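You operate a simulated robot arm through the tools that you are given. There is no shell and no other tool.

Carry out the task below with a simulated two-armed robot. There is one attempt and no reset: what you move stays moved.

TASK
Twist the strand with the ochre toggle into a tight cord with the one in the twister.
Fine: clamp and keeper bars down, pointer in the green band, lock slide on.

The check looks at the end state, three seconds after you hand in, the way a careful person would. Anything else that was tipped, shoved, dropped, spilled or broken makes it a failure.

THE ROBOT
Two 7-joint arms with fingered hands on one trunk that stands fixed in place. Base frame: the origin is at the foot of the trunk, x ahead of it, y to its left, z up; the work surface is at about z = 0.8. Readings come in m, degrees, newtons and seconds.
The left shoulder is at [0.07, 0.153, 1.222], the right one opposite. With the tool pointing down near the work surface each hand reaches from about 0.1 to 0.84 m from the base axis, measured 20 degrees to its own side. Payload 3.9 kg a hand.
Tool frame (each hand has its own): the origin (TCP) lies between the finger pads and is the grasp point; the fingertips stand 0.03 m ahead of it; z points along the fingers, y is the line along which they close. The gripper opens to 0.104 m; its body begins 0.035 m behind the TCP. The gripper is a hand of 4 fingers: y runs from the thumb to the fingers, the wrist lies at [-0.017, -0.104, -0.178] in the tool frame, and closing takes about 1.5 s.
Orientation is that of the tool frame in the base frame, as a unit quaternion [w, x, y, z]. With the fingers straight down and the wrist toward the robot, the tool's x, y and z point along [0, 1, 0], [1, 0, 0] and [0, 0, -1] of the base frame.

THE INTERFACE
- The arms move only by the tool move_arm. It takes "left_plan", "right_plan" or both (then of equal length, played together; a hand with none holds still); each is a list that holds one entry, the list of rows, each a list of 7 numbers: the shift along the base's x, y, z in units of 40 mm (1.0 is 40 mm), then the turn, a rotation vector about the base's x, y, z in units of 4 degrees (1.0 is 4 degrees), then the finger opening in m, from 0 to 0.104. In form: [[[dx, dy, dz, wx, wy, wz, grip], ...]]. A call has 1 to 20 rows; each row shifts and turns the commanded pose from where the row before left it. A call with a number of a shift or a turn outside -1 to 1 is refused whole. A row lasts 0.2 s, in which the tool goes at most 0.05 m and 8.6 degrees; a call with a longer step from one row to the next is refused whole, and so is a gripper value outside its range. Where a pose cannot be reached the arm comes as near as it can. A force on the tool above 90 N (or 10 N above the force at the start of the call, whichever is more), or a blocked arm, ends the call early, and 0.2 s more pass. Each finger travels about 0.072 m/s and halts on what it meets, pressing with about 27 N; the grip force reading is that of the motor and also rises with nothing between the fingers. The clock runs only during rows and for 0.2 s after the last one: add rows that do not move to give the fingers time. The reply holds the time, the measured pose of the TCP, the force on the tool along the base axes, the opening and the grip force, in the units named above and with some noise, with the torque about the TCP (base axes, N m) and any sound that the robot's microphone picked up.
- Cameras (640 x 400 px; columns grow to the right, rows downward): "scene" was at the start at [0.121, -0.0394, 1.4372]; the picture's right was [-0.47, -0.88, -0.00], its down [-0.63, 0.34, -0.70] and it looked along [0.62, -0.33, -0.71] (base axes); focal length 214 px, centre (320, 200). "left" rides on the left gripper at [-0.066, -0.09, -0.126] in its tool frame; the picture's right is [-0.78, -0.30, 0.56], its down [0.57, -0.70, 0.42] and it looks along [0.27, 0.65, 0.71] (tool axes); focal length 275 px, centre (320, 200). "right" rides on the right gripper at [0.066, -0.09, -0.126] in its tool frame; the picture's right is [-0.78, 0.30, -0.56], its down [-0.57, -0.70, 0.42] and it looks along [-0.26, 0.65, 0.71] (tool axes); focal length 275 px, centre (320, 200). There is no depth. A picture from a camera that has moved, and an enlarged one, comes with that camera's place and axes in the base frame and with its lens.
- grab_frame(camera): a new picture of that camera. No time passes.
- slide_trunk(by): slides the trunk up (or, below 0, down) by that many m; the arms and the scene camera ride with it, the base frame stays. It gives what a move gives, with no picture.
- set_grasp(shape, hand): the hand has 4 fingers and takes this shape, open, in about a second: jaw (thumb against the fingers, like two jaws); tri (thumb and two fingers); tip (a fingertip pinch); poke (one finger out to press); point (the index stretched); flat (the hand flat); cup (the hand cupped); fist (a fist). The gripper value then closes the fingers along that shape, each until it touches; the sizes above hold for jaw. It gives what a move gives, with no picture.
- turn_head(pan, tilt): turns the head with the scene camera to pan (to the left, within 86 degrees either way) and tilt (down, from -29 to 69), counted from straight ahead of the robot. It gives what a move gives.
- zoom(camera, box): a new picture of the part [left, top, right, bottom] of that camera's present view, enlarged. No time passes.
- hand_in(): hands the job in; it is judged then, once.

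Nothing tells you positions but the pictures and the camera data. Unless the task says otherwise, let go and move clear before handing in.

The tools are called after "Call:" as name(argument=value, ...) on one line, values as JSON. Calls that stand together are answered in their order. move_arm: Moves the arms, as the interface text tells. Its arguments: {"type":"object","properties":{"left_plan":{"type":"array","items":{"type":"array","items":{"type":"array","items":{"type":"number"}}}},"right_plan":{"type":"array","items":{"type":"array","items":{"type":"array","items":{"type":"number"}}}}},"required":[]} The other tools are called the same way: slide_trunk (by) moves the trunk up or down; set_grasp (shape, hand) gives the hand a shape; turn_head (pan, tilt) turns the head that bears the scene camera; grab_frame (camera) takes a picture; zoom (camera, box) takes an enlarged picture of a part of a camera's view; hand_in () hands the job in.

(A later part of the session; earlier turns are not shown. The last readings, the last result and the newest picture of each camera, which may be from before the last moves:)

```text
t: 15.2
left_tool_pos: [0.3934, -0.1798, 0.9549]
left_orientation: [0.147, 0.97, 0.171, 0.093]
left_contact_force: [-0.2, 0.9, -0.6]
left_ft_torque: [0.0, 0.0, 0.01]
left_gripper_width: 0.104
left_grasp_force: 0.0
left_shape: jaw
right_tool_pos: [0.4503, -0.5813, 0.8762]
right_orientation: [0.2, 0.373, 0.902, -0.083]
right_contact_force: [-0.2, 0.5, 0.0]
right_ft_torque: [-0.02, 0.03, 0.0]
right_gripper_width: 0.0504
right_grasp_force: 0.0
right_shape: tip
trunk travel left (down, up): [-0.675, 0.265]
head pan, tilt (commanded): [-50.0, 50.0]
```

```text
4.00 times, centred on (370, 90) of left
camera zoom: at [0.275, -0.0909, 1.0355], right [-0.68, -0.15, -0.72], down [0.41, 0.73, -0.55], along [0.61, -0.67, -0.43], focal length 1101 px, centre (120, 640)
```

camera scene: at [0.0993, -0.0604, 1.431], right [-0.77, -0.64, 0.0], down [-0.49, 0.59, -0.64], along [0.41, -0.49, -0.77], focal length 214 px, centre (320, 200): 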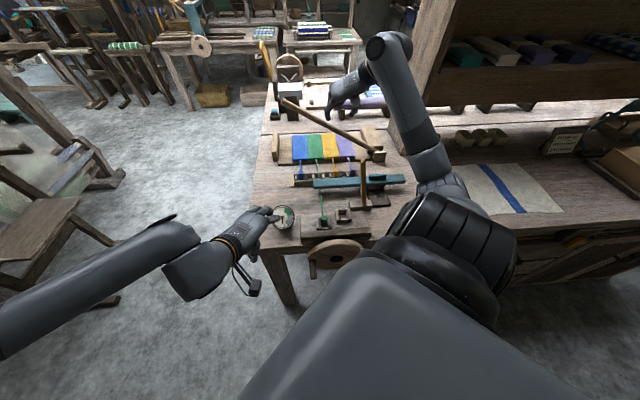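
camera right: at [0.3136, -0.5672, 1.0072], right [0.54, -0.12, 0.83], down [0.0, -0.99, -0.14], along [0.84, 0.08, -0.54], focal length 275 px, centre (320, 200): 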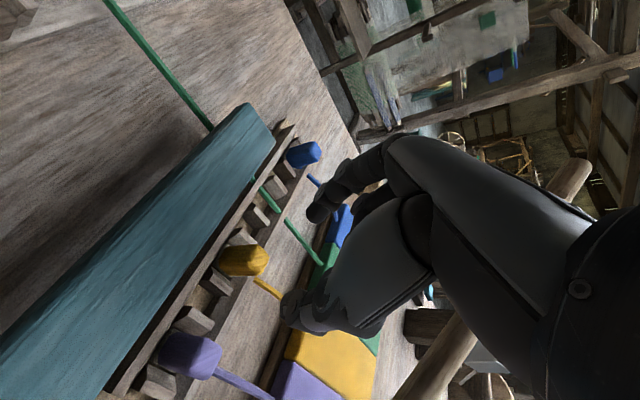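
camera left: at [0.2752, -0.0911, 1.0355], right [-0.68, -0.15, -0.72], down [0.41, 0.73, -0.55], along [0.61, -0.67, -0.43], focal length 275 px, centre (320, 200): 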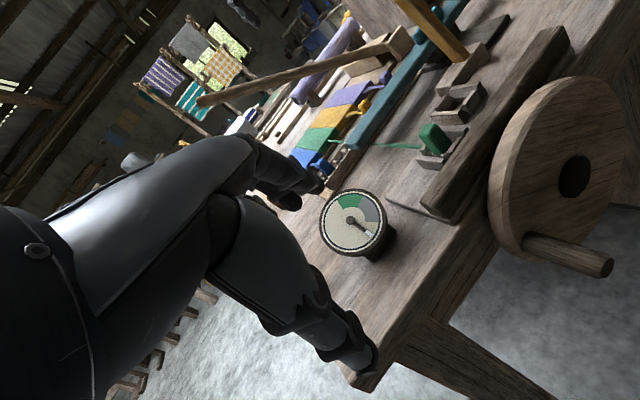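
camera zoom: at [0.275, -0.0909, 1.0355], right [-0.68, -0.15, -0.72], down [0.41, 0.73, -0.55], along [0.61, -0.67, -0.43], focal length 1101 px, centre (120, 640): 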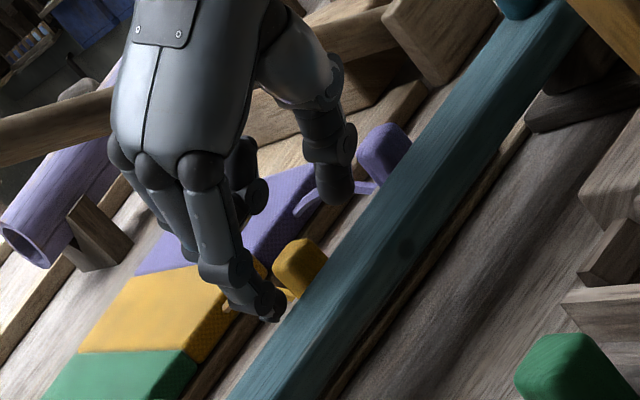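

Call:
move_arm(right_plan=[[[0.04, 0, -0.2, 0, 0, 0, 0.05], [0.04, 0, -0.2, 0, 0, 0, 0.05], [0, 0, 0, 0, 0, 0, 0.05]]])

Call:
zoom(camera="right", box=[180, 160, 380, 340])

Call:
zoom(camera="scene", box=[300, 140, 380, 200])

```text
t: 16.0
left_tool_pos: [0.3924, -0.1797, 0.9554]
left_orientation: [0.148, 0.97, 0.171, 0.093]
left_contact_force: [-0.1, -0.2, 0.3]
left_ft_torque: [-0.03, 0.0, 0.04]
left_gripper_width: 0.1036
left_grasp_force: 0.1
left_shape: jaw
right_tool_pos: [0.4542, -0.5814, 0.8577]
right_orientation: [0.199, 0.373, 0.902, -0.083]
right_contact_force: [-0.1, 0.3, 0.8]
right_ft_torque: [0.02, -0.01, -0.02]
right_gripper_width: 0.0505
right_grasp_force: 0.1
right_shape: tip
trunk travel left (down, up): [-0.675, 0.265]
head pan, tilt (commanded): [-50.0, 50.0]
```

```text
2.22 times, centred on (280, 250) of right
camera zoom: at [0.3106, -0.5656, 0.9437], right [0.54, -0.12, 0.83], down [0.0, -0.99, -0.14], along [0.84, 0.08, -0.54], focal length 612 px, centre (409, 89)
```

zoom: 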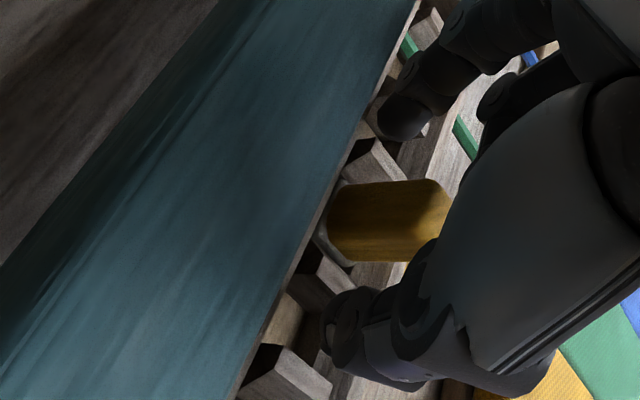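

```text
6.67 times, centred on (340, 170) of scene
camera zoom: at [0.099, -0.0604, 1.431], right [-0.77, -0.64, 0.0], down [-0.49, 0.59, -0.64], along [0.41, -0.49, -0.77], focal length 1430 px, centre (187, 400)
```

zoom: 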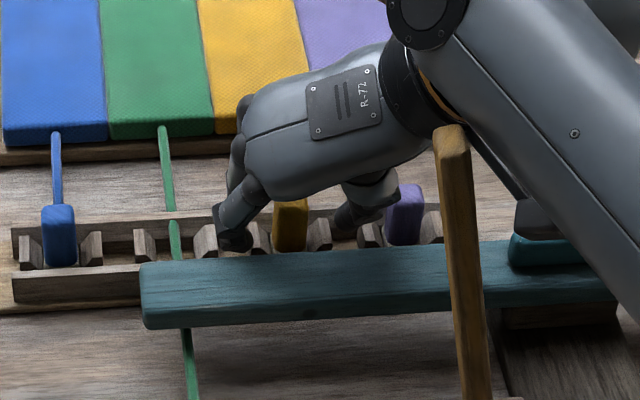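

Call:
zoom(camera="scene", box=[300, 130, 430, 240])

Call:
zoom(camera="left", box=[340, 0, 500, 120])

```text
3.64 times, centred on (365, 185) of scene
camera zoom: at [0.099, -0.0604, 1.431], right [-0.77, -0.64, 0.0], down [-0.49, 0.59, -0.64], along [0.41, -0.49, -0.77], focal length 780 px, centre (156, 254)
```

zoom: 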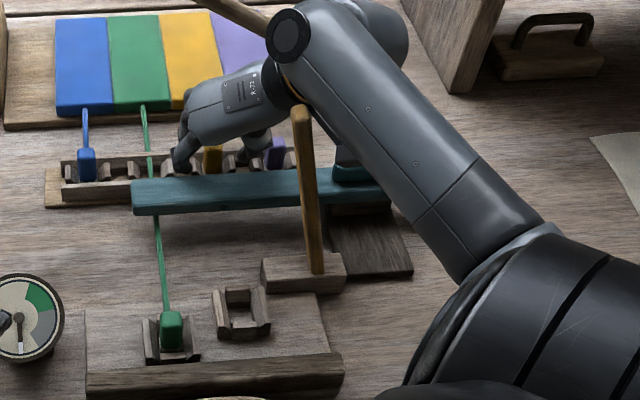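

```text
3.33 times, centred on (420, 60) of left
camera zoom: at [0.275, -0.0911, 1.0355], right [-0.68, -0.15, -0.72], down [0.41, 0.73, -0.55], along [0.61, -0.67, -0.43], focal length 918 px, centre (-13, 667)
```

zoom: 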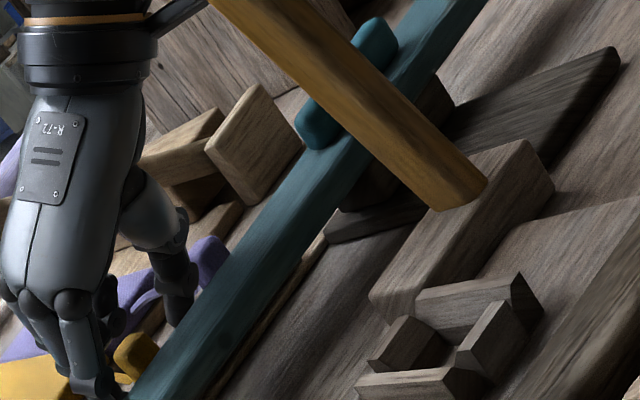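

The keeper stick has been nudged a few degrees by my forearm, but is still upright. The fingertips straddle the ochre toggle, so I close the pinch now.

Call:
move_arm(right_plan=[[[0, 0, 0, 0, 0, 0, 0.03], [0, 0, 0, 0, 0, 0, 0.015], [0, 0, 0, 0, 0, 0, 0.01], [0, 0, 0, 0, 0, 0, 0.01], [0, 0, 0, 0, 0, 0, 0.01], [0, 0, 0, 0, 0, 0, 0.01]]])

Call:
zoom(camera="right", box=[180, 160, 380, 340])

Call:
zoom(camera="scene", box=[300, 130, 430, 240])

```text
t: 17.4
left_tool_pos: [0.392, -0.1787, 0.9554]
left_orientation: [0.147, 0.97, 0.17, 0.091]
left_contact_force: [0.5, 0.5, 0.6]
left_ft_torque: [0.0, 0.03, 0.03]
left_gripper_width: 0.1036
left_grasp_force: 0.1
left_shape: jaw
right_tool_pos: [0.4541, -0.5796, 0.8591]
right_orientation: [0.199, 0.373, 0.902, -0.084]
right_contact_force: [3.8, 4.6, 2.9]
right_ft_torque: [0.23, -0.16, 0.04]
right_gripper_width: 0.0109
right_grasp_force: 0.2
right_shape: tip
trunk travel left (down, up): [-0.675, 0.265]
head pan, tilt (commanded): [-50.0, 50.0]
```

```text
2.22 times, centred on (280, 250) of right
camera zoom: at [0.311, -0.5644, 0.9446], right [0.54, -0.12, 0.83], down [0.0, -0.99, -0.14], along [0.84, 0.08, -0.54], focal length 612 px, centre (409, 89)
```

zoom: 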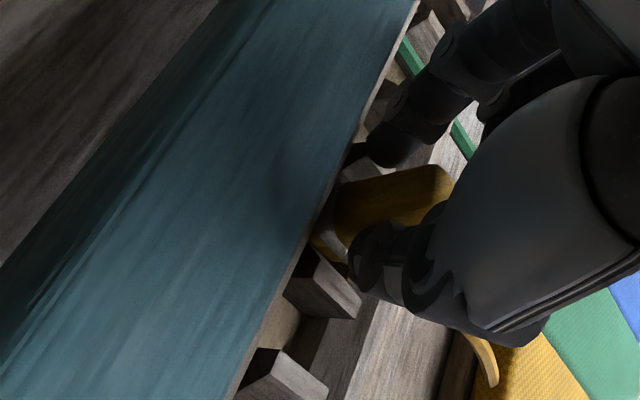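

```text
3.64 times, centred on (365, 185) of scene
camera zoom: at [0.0992, -0.0586, 1.4311], right [-0.77, -0.64, 0.0], down [-0.49, 0.59, -0.64], along [0.41, -0.49, -0.77], focal length 780 px, centre (156, 254)
```

zoom: 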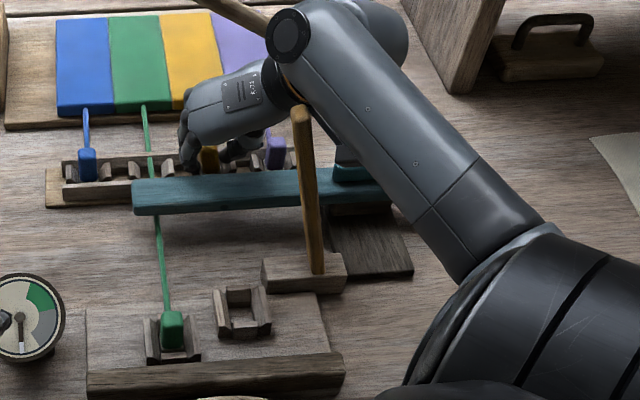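

Call:
zoom(camera="scene", box=[320, 145, 360, 175])

Call:
zoom(camera="right", box=[260, 190, 360, 280])

Call:
zoom(camera="left", box=[310, 60, 400, 130])

```text
13.33 times, centred on (340, 160) of scene
camera zoom: at [0.0992, -0.0586, 1.4311], right [-0.77, -0.64, 0.0], down [-0.49, 0.59, -0.64], along [0.41, -0.49, -0.77], focal length 2860 px, centre (53, 733)
```

zoom: 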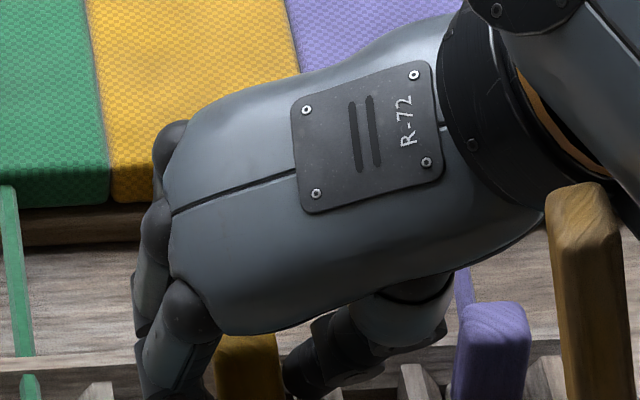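

```text
4.44 times, centred on (310, 235) of right
camera zoom: at [0.311, -0.5644, 0.9446], right [0.54, -0.12, 0.83], down [0.0, -0.99, -0.14], along [0.84, 0.08, -0.54], focal length 1224 px, centre (364, 44)
```

zoom: 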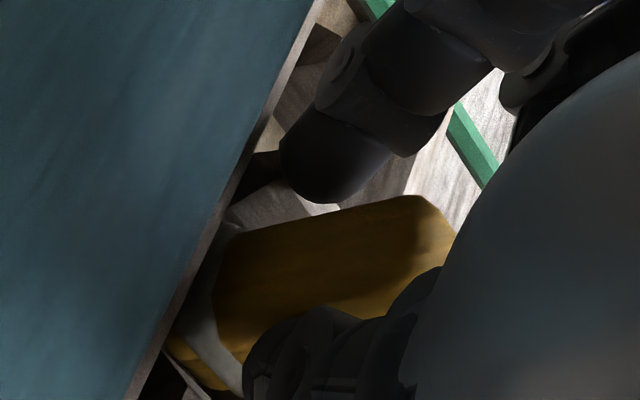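

```text
5.71 times, centred on (355, 95) of left
camera zoom: at [0.2752, -0.0898, 1.0356], right [-0.68, -0.15, -0.72], down [0.41, 0.73, -0.55], along [0.61, -0.67, -0.43], focal length 1573 px, centre (120, 800)
```

zoom: 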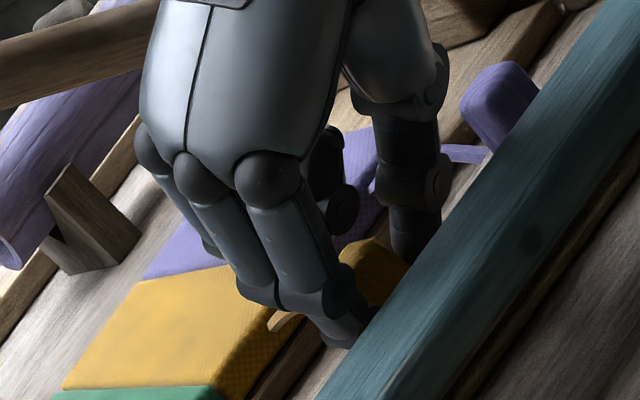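

Call:
move_arm(right_plan=[[[0, 0, 0, 0, 0, 0, 0.0], [0, 0, 0, 0, 0, 0, 0.0], [0, 0, 0, 0, 0, 0, 0.0], [0, 0, 0, 0, 0, 0, 0.0]]])

Call:
zoom(camera="right", box=[260, 190, 360, 280])

```text
t: 18.4
left_tool_pos: [0.3935, -0.1793, 0.9554]
left_orientation: [0.147, 0.97, 0.171, 0.092]
left_contact_force: [-0.6, 0.6, 0.4]
left_ft_torque: [-0.02, 0.02, 0.04]
left_gripper_width: 0.1038
left_grasp_force: 0.1
left_shape: jaw
right_tool_pos: [0.454, -0.58, 0.8581]
right_orientation: [0.199, 0.373, 0.903, -0.083]
right_contact_force: [3.4, 4.7, 3.3]
right_ft_torque: [0.25, -0.19, -0.05]
right_gripper_width: 0.0078
right_grasp_force: 26.8
right_shape: tip
trunk travel left (down, up): [-0.675, 0.265]
head pan, tilt (commanded): [-50.0, 50.0]
```

```text
4.44 times, centred on (310, 235) of right
camera zoom: at [0.3112, -0.5642, 0.9446], right [0.54, -0.12, 0.83], down [0.0, -0.99, -0.14], along [0.84, 0.08, -0.54], focal length 1224 px, centre (364, 44)
```

zoom: 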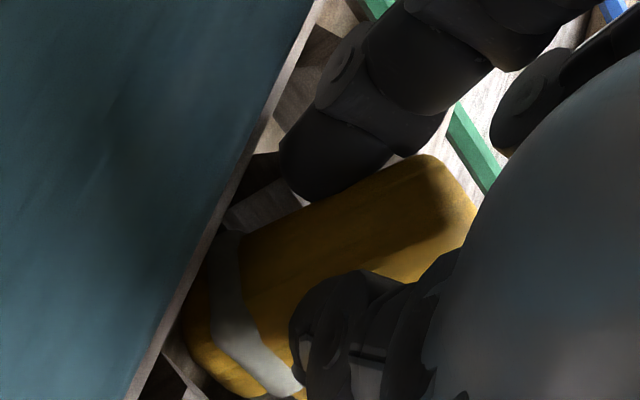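

The pinch closed with the toggle tilted because the thumb met it first. I'll reopen, let it settle upright, and re-centre about 7 mm to the right.

Call:
move_arm(right_plan=[[[0, 0, 0, 0, 0, 0, 0.03], [0, 0, 0, 0, 0, 0, 0.05], [0, 0, 0, 0, 0, 0, 0.05], [0, 0, 0, 0, 0, 0, 0.05]]])

Call:
zoom(camera="right", box=[240, 170, 370, 290])

Call:
zoom(camera="scene", box=[300, 130, 430, 240])

```text
t: 19.4
left_tool_pos: [0.3934, -0.1797, 0.9564]
left_orientation: [0.147, 0.97, 0.17, 0.093]
left_contact_force: [0.0, 0.1, -0.3]
left_ft_torque: [0.0, 0.01, 0.0]
left_gripper_width: 0.1035
left_grasp_force: 0.1
left_shape: jaw
right_tool_pos: [0.4531, -0.5818, 0.8573]
right_orientation: [0.199, 0.372, 0.903, -0.083]
right_contact_force: [0.0, -0.5, 0.6]
right_ft_torque: [0.0, -0.01, -0.02]
right_gripper_width: 0.0493
right_grasp_force: 0.0
right_shape: tip
trunk travel left (down, up): [-0.675, 0.265]
head pan, tilt (commanded): [-50.0, 50.0]
```

```text
3.33 times, centred on (305, 230) of right
camera zoom: at [0.3108, -0.5655, 0.9439], right [0.54, -0.12, 0.83], down [0.0, -0.99, -0.14], along [0.84, 0.08, -0.54], focal length 918 px, centre (370, 100)
```

zoom: 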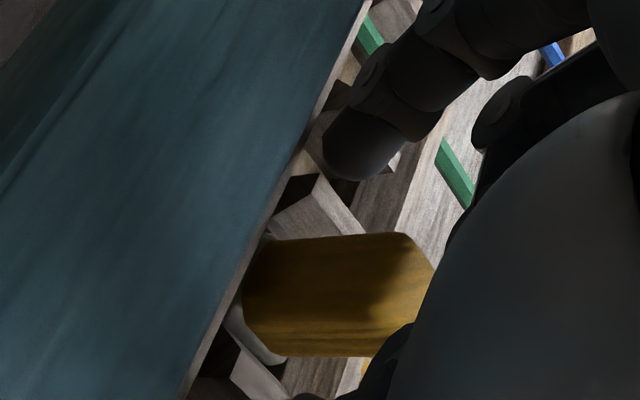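

```text
3.64 times, centred on (365, 185) of scene
camera zoom: at [0.0994, -0.0601, 1.431], right [-0.77, -0.64, 0.0], down [-0.49, 0.59, -0.64], along [0.41, -0.49, -0.77], focal length 780 px, centre (156, 254)
```

zoom: 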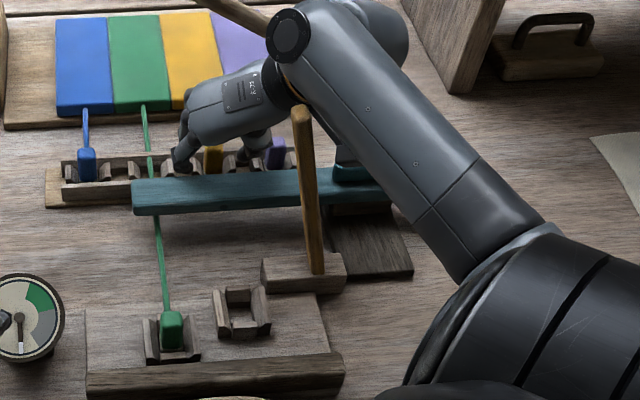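

Call:
move_arm(right_plan=[[[-0.12, -0.12, 0, 0, 0, 0, 0.05], [0, 0, 0, 0, 0, 0, 0.035], [0, 0, 0, 0, 0, 0, 0.025], [0, 0, 0, 0, 0, 0, 0.025]]])

Call:
zoom(camera="right", box=[240, 170, 370, 290])

```text
t: 20.4
left_tool_pos: [0.3939, -0.1781, 0.9554]
left_orientation: [0.147, 0.97, 0.171, 0.093]
left_contact_force: [0.2, 0.2, -0.2]
left_ft_torque: [0.02, -0.01, 0.0]
left_gripper_width: 0.1038
left_grasp_force: 0.1
left_shape: jaw
right_tool_pos: [0.4495, -0.5848, 0.8588]
right_orientation: [0.199, 0.373, 0.902, -0.084]
right_contact_force: [2.9, 5.7, 0.9]
right_ft_torque: [0.26, -0.16, 0.02]
right_gripper_width: 0.0281
right_grasp_force: 0.0
right_shape: tip
trunk travel left (down, up): [-0.675, 0.265]
head pan, tilt (commanded): [-50.0, 50.0]
```

```text
3.33 times, centred on (305, 230) of right
camera zoom: at [0.3063, -0.5697, 0.9446], right [0.54, -0.12, 0.83], down [0.0, -0.99, -0.14], along [0.84, 0.08, -0.54], focal length 918 px, centre (370, 100)
```

zoom: 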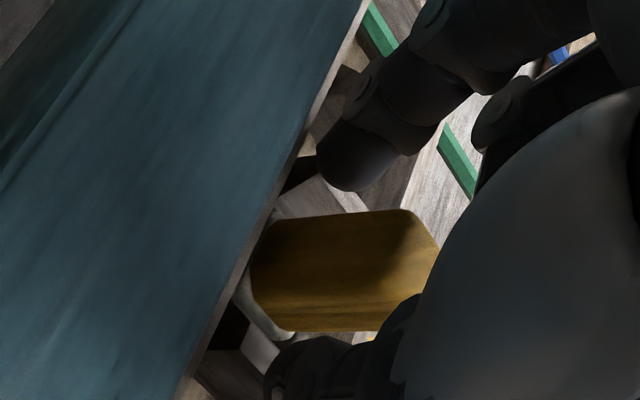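

Call:
move_arm(right_plan=[[[0, 0, 0, 0, 0, 0, 0.045], [-0.11, -0.11, 0, 0, 0, 0, 0.045], [0, 0, 0, 0, 0, 0, 0.03], [0, 0, 0, 0, 0, 0, 0.024], [0, 0, 0, 0, 0, 0, 0.024]]])

Call:
zoom(camera="right", box=[240, 170, 370, 290])

Call:
zoom(camera="scene", box=[300, 130, 430, 240])

```text
t: 21.6
left_tool_pos: [0.3936, -0.1785, 0.956]
left_orientation: [0.148, 0.97, 0.171, 0.092]
left_contact_force: [0.8, 0.3, -0.1]
left_ft_torque: [-0.02, -0.01, 0.02]
left_gripper_width: 0.1036
left_grasp_force: 0.1
left_shape: jaw
right_tool_pos: [0.4464, -0.5886, 0.8606]
right_orientation: [0.2, 0.373, 0.902, -0.084]
right_contact_force: [6.5, 8.2, 0.8]
right_ft_torque: [0.3, -0.24, 0.09]
right_gripper_width: 0.0506
right_grasp_force: 0.1
right_shape: tip
trunk travel left (down, up): [-0.675, 0.265]
head pan, tilt (commanded): [-50.0, 50.0]
```

```text
3.33 times, centred on (305, 230) of right
camera zoom: at [0.3022, -0.5734, 0.9449], right [0.54, -0.12, 0.83], down [0.0, -0.99, -0.14], along [0.84, 0.08, -0.54], focal length 918 px, centre (370, 100)
```

zoom: 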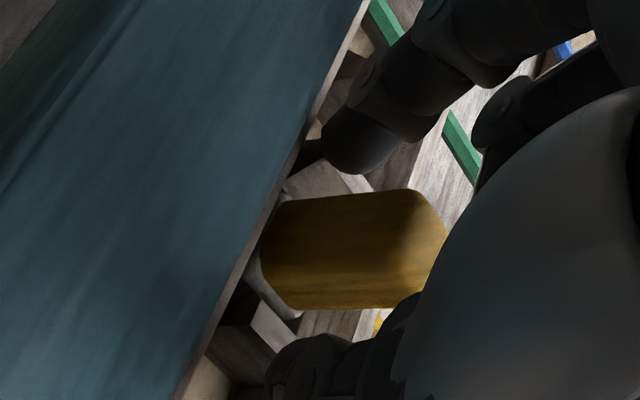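

```text
3.64 times, centred on (365, 185) of scene
camera zoom: at [0.1002, -0.0582, 1.431], right [-0.77, -0.64, 0.0], down [-0.49, 0.59, -0.64], along [0.41, -0.49, -0.77], focal length 780 px, centre (156, 254)
```

zoom: 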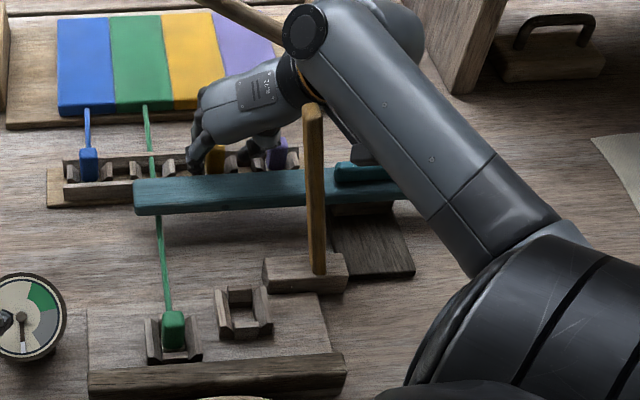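

Call:
grab_frame(camera="right")

Call:
zoom(camera="right", box=[220, 220, 340, 340])

Call:
zoom(camera="scene", box=[325, 150, 375, 185])

Call:
zoom(camera="left", box=[310, 50, 400, 120])

```text
taken
camera right: at [0.3022, -0.5734, 0.9449], right [0.54, -0.12, 0.83], down [0.0, -0.99, -0.14], along [0.84, 0.08, -0.54], focal length 275 px, centre (320, 200)
```

right: 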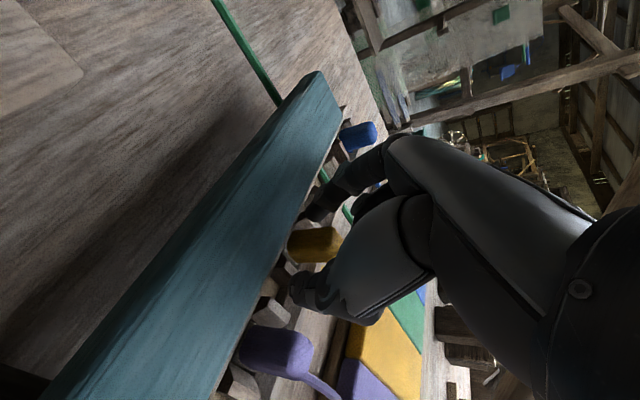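

```text
3.33 times, centred on (280, 280) of right
camera zoom: at [0.3022, -0.5734, 0.9449], right [0.54, -0.12, 0.83], down [0.0, -0.99, -0.14], along [0.84, 0.08, -0.54], focal length 918 px, centre (453, -67)
```

zoom: 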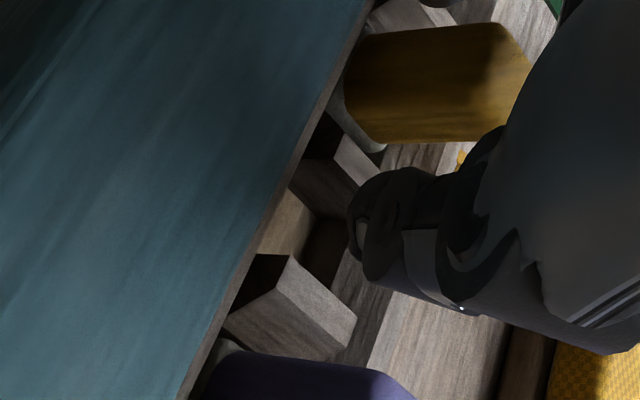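

```text
11.43 times, centred on (350, 168) of scene
camera zoom: at [0.1002, -0.0582, 1.431], right [-0.77, -0.64, 0.0], down [-0.49, 0.59, -0.64], along [0.41, -0.49, -0.77], focal length 2451 px, centre (-23, 571)
```

zoom: 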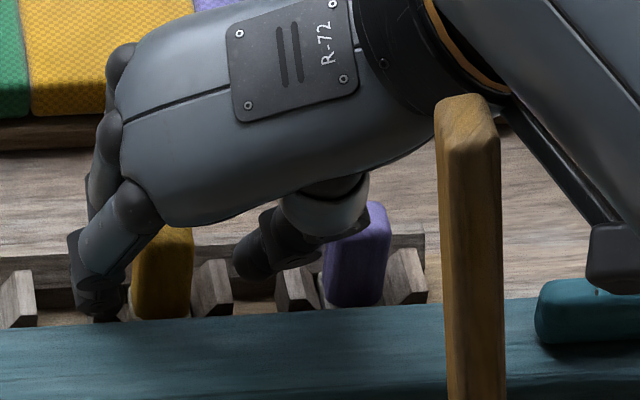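

```text
5.71 times, centred on (355, 85) of left
camera zoom: at [0.2757, -0.0898, 1.0355], right [-0.68, -0.15, -0.72], down [0.41, 0.73, -0.55], along [0.6, -0.67, -0.43], focal length 1573 px, centre (120, 857)
```

zoom: 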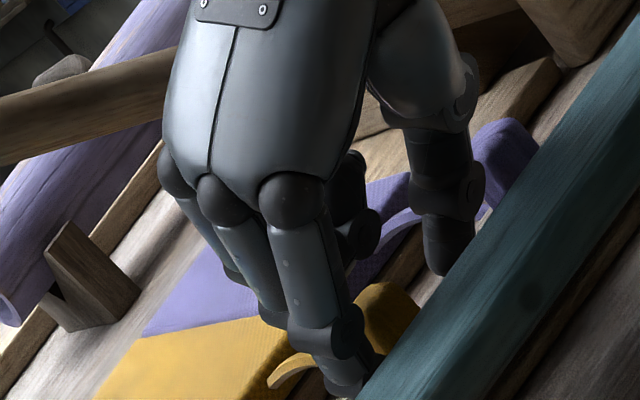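

Looking closer, it is the index fingertip that touches the toggle first, with a wide gap on the thumb side, so I shifted the wrong way. I'll open, move back left about 15 mm, and recheck from the scene camera.

Call:
move_arm(right_plan=[[[0, 0, 0, 0, 0, 0, 0.06], [0, 0, 0, 0, 0, 0, 0.06], [0.135, 0.14, 0, 0, 0, 0, 0.06], [0.135, 0.14, 0, 0, 0, 0, 0.055], [0, 0, 0, 0, 0, 0, 0.055], [0, 0, 0, 0, 0, 0, 0.055]]])

Call:
zoom(camera="scene", box=[325, 150, 375, 185])

Call:
zoom(camera="right", box=[240, 170, 370, 290])

```text
t: 23.0
left_tool_pos: [0.3923, -0.1791, 0.9549]
left_orientation: [0.147, 0.97, 0.171, 0.092]
left_contact_force: [0.7, 1.2, -0.5]
left_ft_torque: [0.0, 0.01, -0.01]
left_gripper_width: 0.1037
left_grasp_force: 0.0
left_shape: jaw
right_tool_pos: [0.4559, -0.58, 0.858]
right_orientation: [0.199, 0.373, 0.903, -0.083]
right_contact_force: [0.5, 0.2, 0.3]
right_ft_torque: [-0.01, 0.02, 0.04]
right_gripper_width: 0.0554
right_grasp_force: 0.2
right_shape: tip
trunk travel left (down, up): [-0.675, 0.265]
head pan, tilt (commanded): [-50.0, 50.0]
```

```text
11.43 times, centred on (350, 168) of scene
camera zoom: at [0.099, -0.0602, 1.431], right [-0.77, -0.64, 0.0], down [-0.49, 0.59, -0.64], along [0.41, -0.49, -0.77], focal length 2451 px, centre (-23, 571)
```

zoom: 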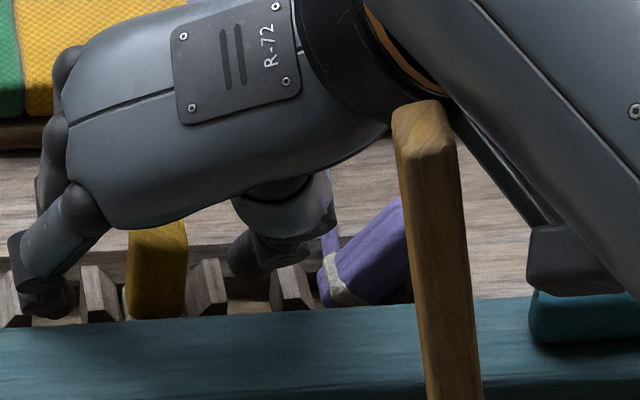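

```text
3.33 times, centred on (305, 230) of right
camera zoom: at [0.3136, -0.5638, 0.9437], right [0.54, -0.12, 0.83], down [0.0, -0.99, -0.14], along [0.84, 0.08, -0.54], focal length 918 px, centre (370, 100)
```

zoom: 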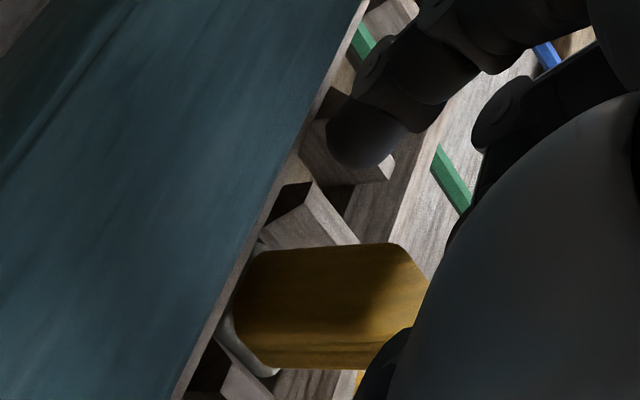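

The opening thumb has knocked the purple toggle askew in its slot; I must put that right later. Let me look at it closely first.

Call:
zoom(camera="scene", box=[320, 130, 400, 200])

Call:
grab_frame(camera="right")

Call:
zoom(camera="left", box=[310, 30, 420, 120])

```text
5.71 times, centred on (360, 165) of scene
camera zoom: at [0.099, -0.0602, 1.431], right [-0.77, -0.64, 0.0], down [-0.49, 0.59, -0.64], along [0.41, -0.49, -0.77], focal length 1226 px, centre (91, 400)
```

zoom: 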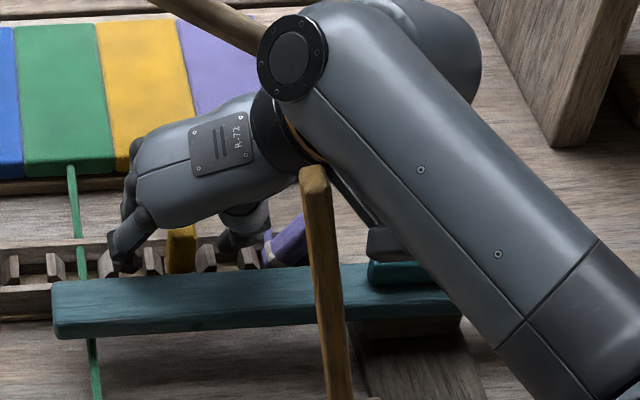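

```text
taken
camera right: at [0.3136, -0.5638, 0.9437], right [0.54, -0.12, 0.83], down [0.0, -0.99, -0.14], along [0.84, 0.08, -0.54], focal length 275 px, centre (320, 200)
```

right: 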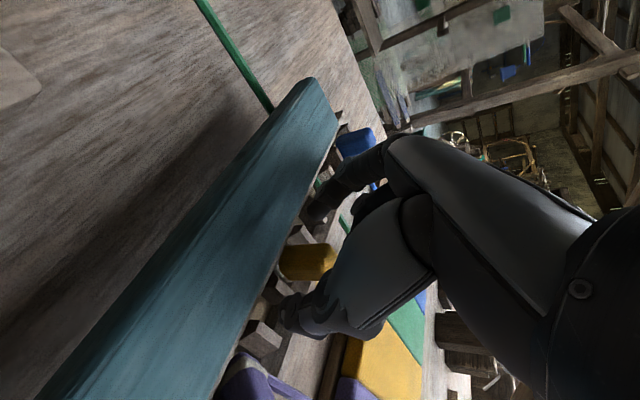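

```text
4.44 times, centred on (365, 75) of left
camera zoom: at [0.275, -0.0909, 1.0356], right [-0.68, -0.15, -0.72], down [0.41, 0.73, -0.55], along [0.61, -0.67, -0.43], focal length 1224 px, centre (120, 756)
```

zoom: 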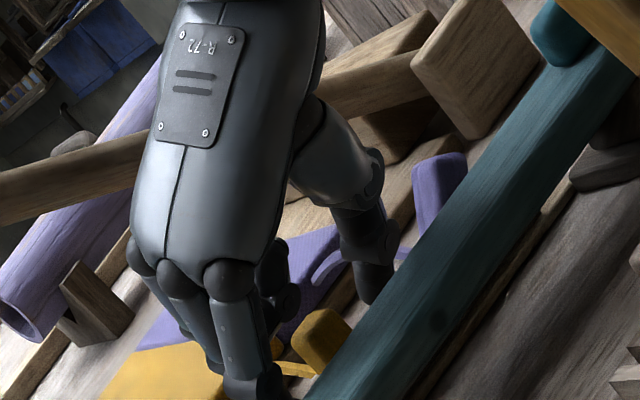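

Call:
move_arm(right_plan=[[[0.06, 0.06, 0, 0, 0, 0, 0.045], [0, 0, 0, 0, 0, 0, 0.035], [0, 0, 0, 0, 0, 0, 0.03], [0, 0, 0, 0, 0, 0, 0.03]]])

Call:
zoom(camera="scene", box=[325, 150, 375, 185])

```text
t: 24.0
left_tool_pos: [0.3915, -0.18, 0.9553]
left_orientation: [0.147, 0.97, 0.17, 0.092]
left_contact_force: [1.1, 0.2, 0.4]
left_ft_torque: [0.01, 0.02, -0.01]
left_gripper_width: 0.1039
left_grasp_force: 0.1
left_shape: jaw
right_tool_pos: [0.4588, -0.5773, 0.8592]
right_orientation: [0.199, 0.373, 0.903, -0.084]
right_contact_force: [-0.6, -0.1, 0.0]
right_ft_torque: [-0.02, -0.01, 0.0]
right_gripper_width: 0.0305
right_grasp_force: 0.0
right_shape: tip
trunk travel left (down, up): [-0.675, 0.265]
head pan, tilt (commanded): [-50.0, 50.0]
```

```text
11.43 times, centred on (350, 168) of scene
camera zoom: at [0.0991, -0.0602, 1.431], right [-0.77, -0.64, 0.0], down [-0.49, 0.59, -0.64], along [0.41, -0.49, -0.77], focal length 2451 px, centre (-23, 571)
```

zoom: 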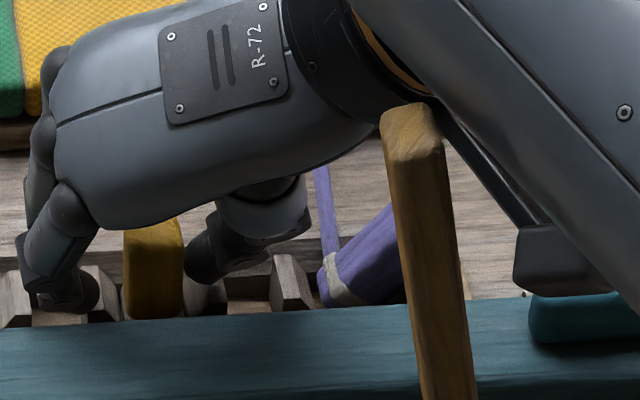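

The toggle now sits centred between thumb and index, with almost no contact force. Closing.

Call:
move_arm(right_plan=[[[-0.02, -0.02, 0, 0, 0, 0, 0.022], [0, 0, 0, 0, 0, 0, 0.018], [0, 0, 0, 0, 0, 0, 0.015], [0, 0, 0, 0, 0, 0, 0.015]]])

Call:
zoom(camera="scene", box=[325, 150, 375, 185])

Call:
zoom(camera="right", box=[240, 170, 370, 290])

```text
t: 25.0
left_tool_pos: [0.3929, -0.1805, 0.9555]
left_orientation: [0.148, 0.97, 0.171, 0.092]
left_contact_force: [-0.4, 0.2, 0.6]
left_ft_torque: [0.04, 0.02, 0.01]
left_gripper_width: 0.1038
left_grasp_force: 0.0
left_shape: jaw
right_tool_pos: [0.4591, -0.5766, 0.8583]
right_orientation: [0.199, 0.372, 0.903, -0.083]
right_contact_force: [1.9, 1.8, 0.8]
right_ft_torque: [0.08, -0.1, 0.01]
right_gripper_width: 0.0158
right_grasp_force: 0.0
right_shape: tip
trunk travel left (down, up): [-0.675, 0.265]
head pan, tilt (commanded): [-50.0, 50.0]
```

```text
11.43 times, centred on (350, 168) of scene
camera zoom: at [0.0993, -0.0597, 1.431], right [-0.77, -0.64, 0.0], down [-0.49, 0.59, -0.64], along [0.41, -0.49, -0.77], focal length 2451 px, centre (-23, 571)
```

zoom: 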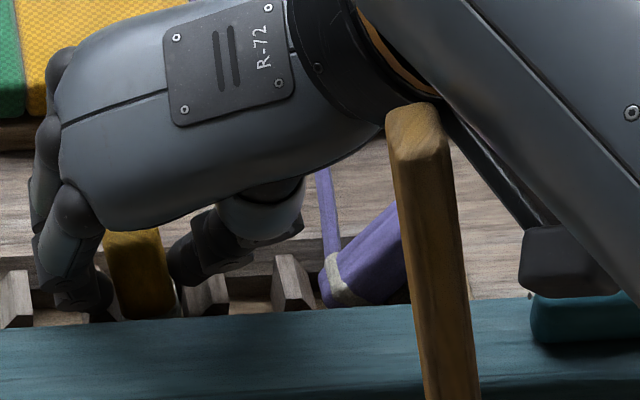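

```text
3.33 times, centred on (305, 230) of right
camera zoom: at [0.3154, -0.5615, 0.9438], right [0.54, -0.12, 0.83], down [0.0, -0.99, -0.14], along [0.84, 0.08, -0.54], focal length 918 px, centre (370, 100)
```

zoom: 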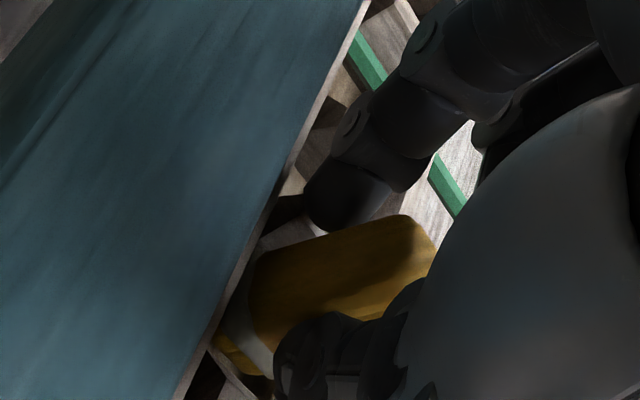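

The index contacts low and the thumb high, so the toggle leans. I'll open slightly, roll the hand about 10° to level the two fingertips, and close again.

Call:
move_arm(right_plan=[[[0, 0, 0, 0, 0, 0, 0.03], [0, 0, 0, 0, 0, 0, 0.04], [-0.03, -0.03, 0, 0.59, -0.59, 0, 0.04], [-0.03, -0.03, 0, 0.59, -0.59, 0, 0.04], [-0.03, -0.03, 0, 0.59, -0.59, 0, 0.04], [0, 0, 0, 0, 0, 0, 0.04]]])

Call:
zoom(camera="scene", box=[325, 150, 375, 185])

Call:
zoom(camera="right", box=[240, 170, 370, 290])

Call:
zoom(camera="left", box=[320, 0, 460, 120])

```text
t: 26.4
left_tool_pos: [0.3927, -0.1788, 0.9561]
left_orientation: [0.147, 0.97, 0.171, 0.093]
left_contact_force: [0.0, 0.3, 0.0]
left_ft_torque: [0.01, 0.03, -0.03]
left_gripper_width: 0.1036
left_grasp_force: 0.2
left_shape: jaw
right_tool_pos: [0.4545, -0.5817, 0.8591]
right_orientation: [0.232, 0.389, 0.891, -0.004]
right_contact_force: [0.6, 0.3, -0.2]
right_ft_torque: [-0.04, 0.01, 0.0]
right_gripper_width: 0.0399
right_grasp_force: 0.0
right_shape: tip
trunk travel left (down, up): [-0.675, 0.265]
head pan, tilt (commanded): [-50.0, 50.0]
```

```text
11.43 times, centred on (350, 168) of scene
camera zoom: at [0.0991, -0.0601, 1.431], right [-0.77, -0.64, 0.0], down [-0.49, 0.59, -0.64], along [0.41, -0.49, -0.77], focal length 2451 px, centre (-23, 571)
```

zoom: 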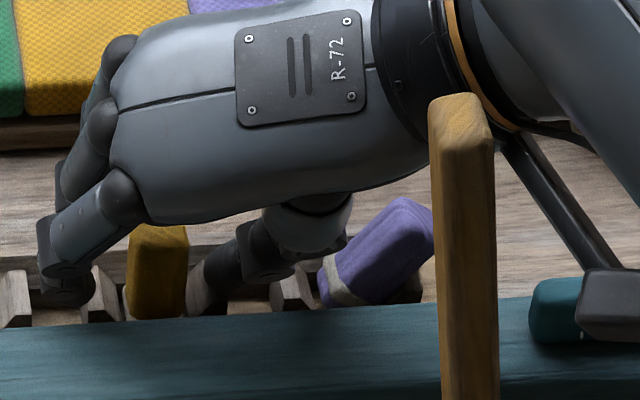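

```text
3.33 times, centred on (305, 230) of right
camera zoom: at [0.3013, -0.5751, 0.9267], right [0.44, -0.23, 0.87], down [0.03, -0.96, -0.26], along [0.9, 0.14, -0.41], focal length 918 px, centre (370, 100)
```

zoom: 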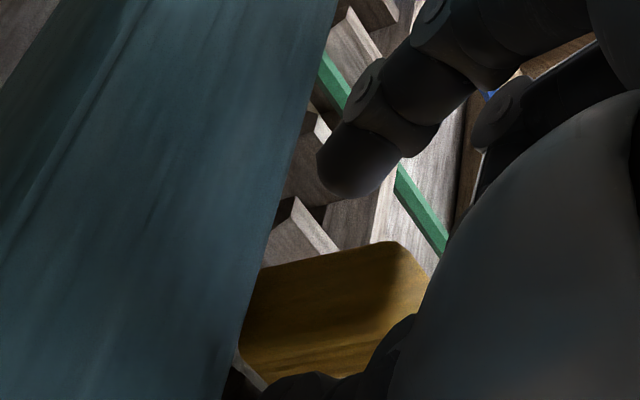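

```text
3.33 times, centred on (390, 60) of left
camera zoom: at [0.275, -0.0909, 1.0356], right [-0.68, -0.15, -0.72], down [0.41, 0.73, -0.55], along [0.61, -0.67, -0.43], focal length 918 px, centre (87, 667)
```

zoom: 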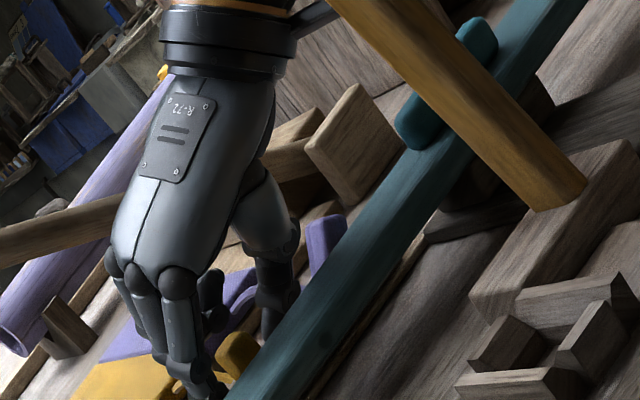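

Call:
move_arm(right_plan=[[[-0.06, -0.06, 0, 0, 0, 0, 0.035], [0, 0, 0, 0, 0, 0, 0.025], [0, 0, 0, 0, 0, 0, 0.018], [0, 0, 0, 0, 0, 0, 0.018]]])

Call:
zoom(camera="scene", box=[325, 150, 375, 185])

Call:
zoom(camera="right", box=[240, 170, 370, 290])

```text
t: 27.4
left_tool_pos: [0.393, -0.1802, 0.9554]
left_orientation: [0.147, 0.97, 0.17, 0.092]
left_contact_force: [0.3, -0.1, 0.1]
left_ft_torque: [-0.05, 0.03, -0.01]
left_gripper_width: 0.104
left_grasp_force: 0.0
left_shape: jaw
right_tool_pos: [0.4513, -0.5825, 0.8583]
right_orientation: [0.232, 0.389, 0.892, -0.003]
right_contact_force: [-3.9, -2.5, 0.6]
right_ft_torque: [-0.07, 0.13, -0.08]
right_gripper_width: 0.0188
right_grasp_force: 0.0
right_shape: tip
trunk travel left (down, up): [-0.675, 0.265]
head pan, tilt (commanded): [-50.0, 50.0]
```

```text
11.43 times, centred on (350, 168) of scene
camera zoom: at [0.0984, -0.0607, 1.431], right [-0.77, -0.64, 0.0], down [-0.49, 0.59, -0.64], along [0.41, -0.49, -0.77], focal length 2451 px, centre (-23, 571)
```

zoom: 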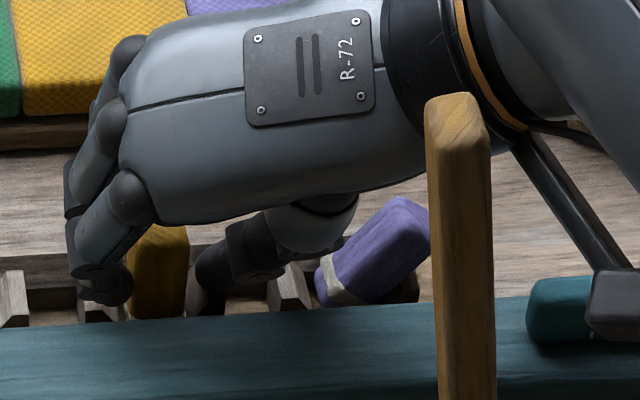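

```text
3.33 times, centred on (305, 230) of right
camera zoom: at [0.2983, -0.5772, 0.9269], right [0.44, -0.23, 0.87], down [0.02, -0.96, -0.26], along [0.9, 0.14, -0.42], focal length 918 px, centre (370, 100)
```

zoom: 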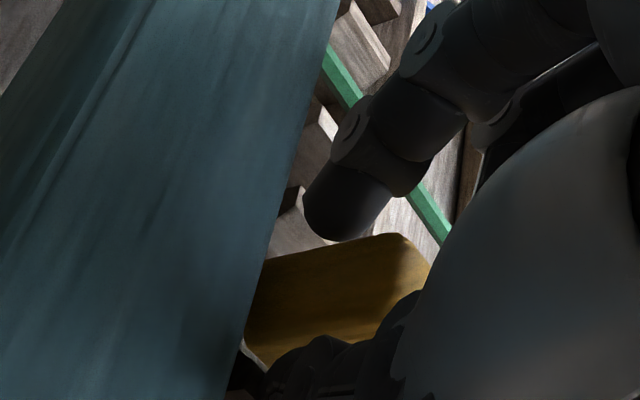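

Now the toggle stays upright between the fingertips. I'll tighten the grip.

Call:
move_arm(right_plan=[[[0, 0, 0, 0, 0, 0, 0.01], [0, 0, 0, 0, 0, 0, 0.0], [0, 0, 0, 0, 0, 0, 0.0], [0, 0, 0, 0, 0, 0, 0.0]]])

Call:
zoom(camera="scene", box=[325, 150, 375, 185])

Call:
zoom(camera="right", box=[240, 170, 370, 290])

```text
t: 28.4
left_tool_pos: [0.3922, -0.1806, 0.9561]
left_orientation: [0.147, 0.97, 0.17, 0.094]
left_contact_force: [0.4, 0.1, -0.3]
left_ft_torque: [0.02, 0.0, -0.01]
left_gripper_width: 0.1037
left_grasp_force: 0.0
left_shape: jaw
right_tool_pos: [0.45, -0.5844, 0.8593]
right_orientation: [0.232, 0.389, 0.891, -0.004]
right_contact_force: [-6.3, -3.1, -0.3]
right_ft_torque: [-0.05, 0.18, -0.28]
right_gripper_width: 0.0095
right_grasp_force: 26.8
right_shape: tip
trunk travel left (down, up): [-0.675, 0.265]
head pan, tilt (commanded): [-50.0, 50.0]
```

```text
11.43 times, centred on (350, 168) of scene
camera zoom: at [0.0978, -0.0609, 1.4311], right [-0.77, -0.64, 0.0], down [-0.49, 0.59, -0.64], along [0.41, -0.49, -0.77], focal length 2451 px, centre (-23, 571)
```

zoom: 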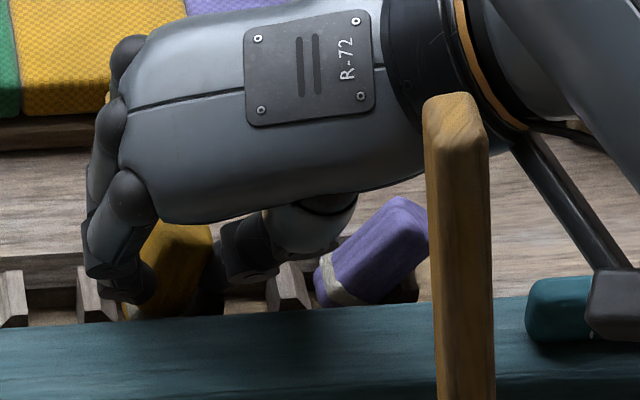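

```text
3.33 times, centred on (305, 230) of right
camera zoom: at [0.2979, -0.5773, 0.927], right [0.44, -0.23, 0.87], down [0.02, -0.96, -0.26], along [0.9, 0.14, -0.41], focal length 918 px, centre (370, 100)
```

zoom: 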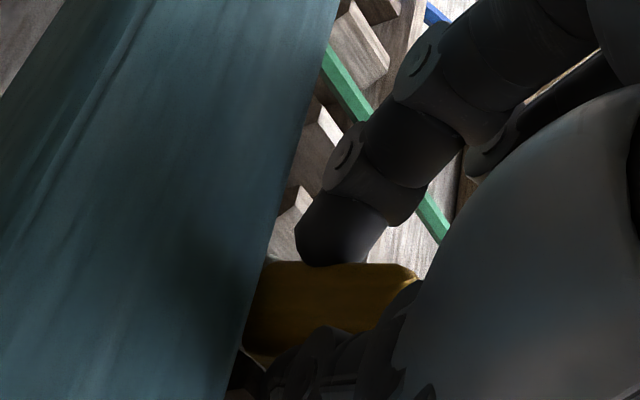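

The pinch holds at 27 N, with the toggle leaning some degrees in the fingers; I can correct that by rolling the hand before placing. I'll lift it straight out and inspect.

Call:
move_arm(right_plan=[[[0, 0, 0.25, 0, 0, 0, 0.0], [0, 0, 0.25, 0, 0, 0, 0.0], [0, 0, 0.3, 0, 0, 0, 0.0], [0, 0, 0.4, 0, 0, 0, 0.0], [0, 0, 0.4, 0, 0, 0, 0.0], [0, 0, 0, 0, 0, 0, 0.0]]])

Call:
zoom(camera="scene", box=[310, 120, 390, 190])

Call:
grab_frame(camera="right")

Call:
zoom(camera="left", box=[310, 0, 450, 120])

```text
t: 29.8
left_tool_pos: [0.3927, -0.18, 0.9564]
left_orientation: [0.147, 0.97, 0.171, 0.092]
left_contact_force: [-0.4, 0.2, -0.3]
left_ft_torque: [-0.02, -0.02, -0.01]
left_gripper_width: 0.1037
left_grasp_force: 0.1
left_shape: jaw
right_tool_pos: [0.4536, -0.5839, 0.9224]
right_orientation: [0.23, 0.389, 0.892, -0.003]
right_contact_force: [0.0, 0.2, 0.3]
right_ft_torque: [0.03, 0.01, -0.02]
right_gripper_width: 0.0084
right_grasp_force: 26.9
right_shape: tip
trunk travel left (down, up): [-0.675, 0.265]
head pan, tilt (commanded): [-50.0, 50.0]
```

```text
5.71 times, centred on (350, 155) of scene
camera zoom: at [0.0993, -0.0605, 1.431], right [-0.77, -0.64, 0.0], down [-0.49, 0.59, -0.64], along [0.41, -0.49, -0.77], focal length 1226 px, centre (149, 457)
```

zoom: 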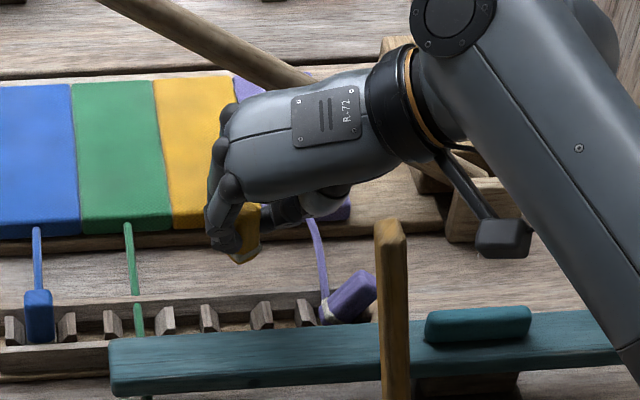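

```text
taken
camera right: at [0.2995, -0.5777, 0.9899], right [0.44, -0.23, 0.87], down [0.02, -0.96, -0.26], along [0.9, 0.14, -0.42], focal length 275 px, centre (320, 200)
```

right: 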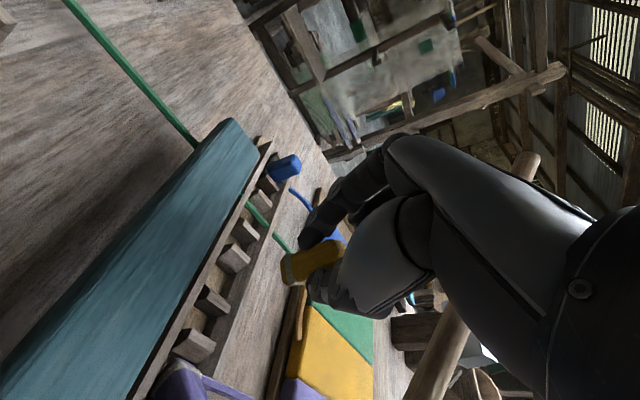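

```text
3.33 times, centred on (380, 60) of left
camera zoom: at [0.2752, -0.0911, 1.0355], right [-0.68, -0.15, -0.72], down [0.41, 0.73, -0.55], along [0.61, -0.67, -0.43], focal length 918 px, centre (120, 667)
```

zoom: 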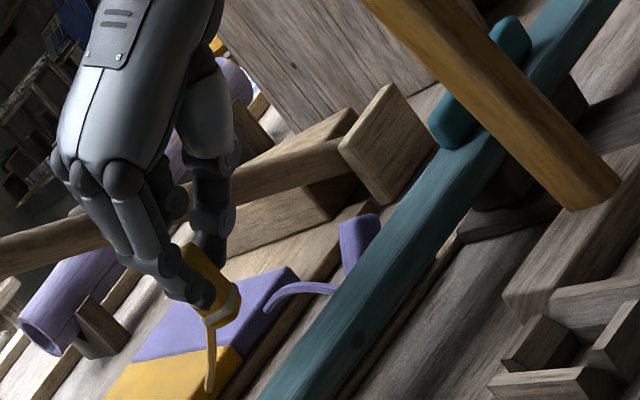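

Call:
zoom(camera="scene", box=[328, 140, 358, 165])

Call:
zoom(camera="right", box=[260, 200, 370, 310])

Call:
zoom(camera="left", box=[320, 50, 390, 120])

```text
16.00 times, centred on (343, 152) of scene
camera zoom: at [0.0993, -0.0605, 1.431], right [-0.77, -0.64, 0.0], down [-0.49, 0.59, -0.64], along [0.41, -0.49, -0.77], focal length 3432 px, centre (-48, 960)
```

zoom: 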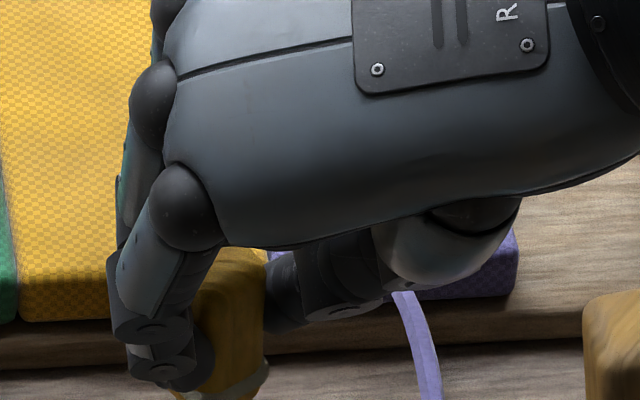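

```text
3.64 times, centred on (315, 255) of right
camera zoom: at [0.2995, -0.5777, 0.9899], right [0.44, -0.23, 0.87], down [0.02, -0.96, -0.26], along [0.9, 0.14, -0.42], focal length 1001 px, centre (338, 0)
```

zoom: 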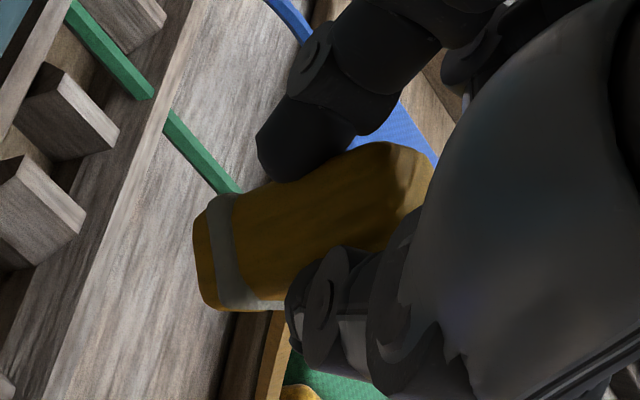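

```text
5.71 times, centred on (355, 85) of left
camera zoom: at [0.2752, -0.0911, 1.0355], right [-0.68, -0.15, -0.72], down [0.41, 0.73, -0.55], along [0.61, -0.67, -0.43], focal length 1573 px, centre (120, 857)
```

zoom: 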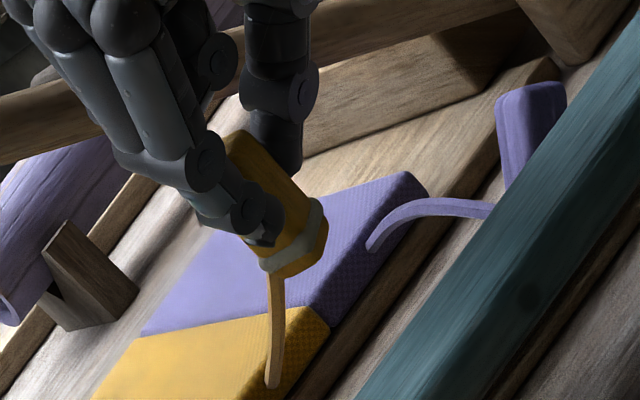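

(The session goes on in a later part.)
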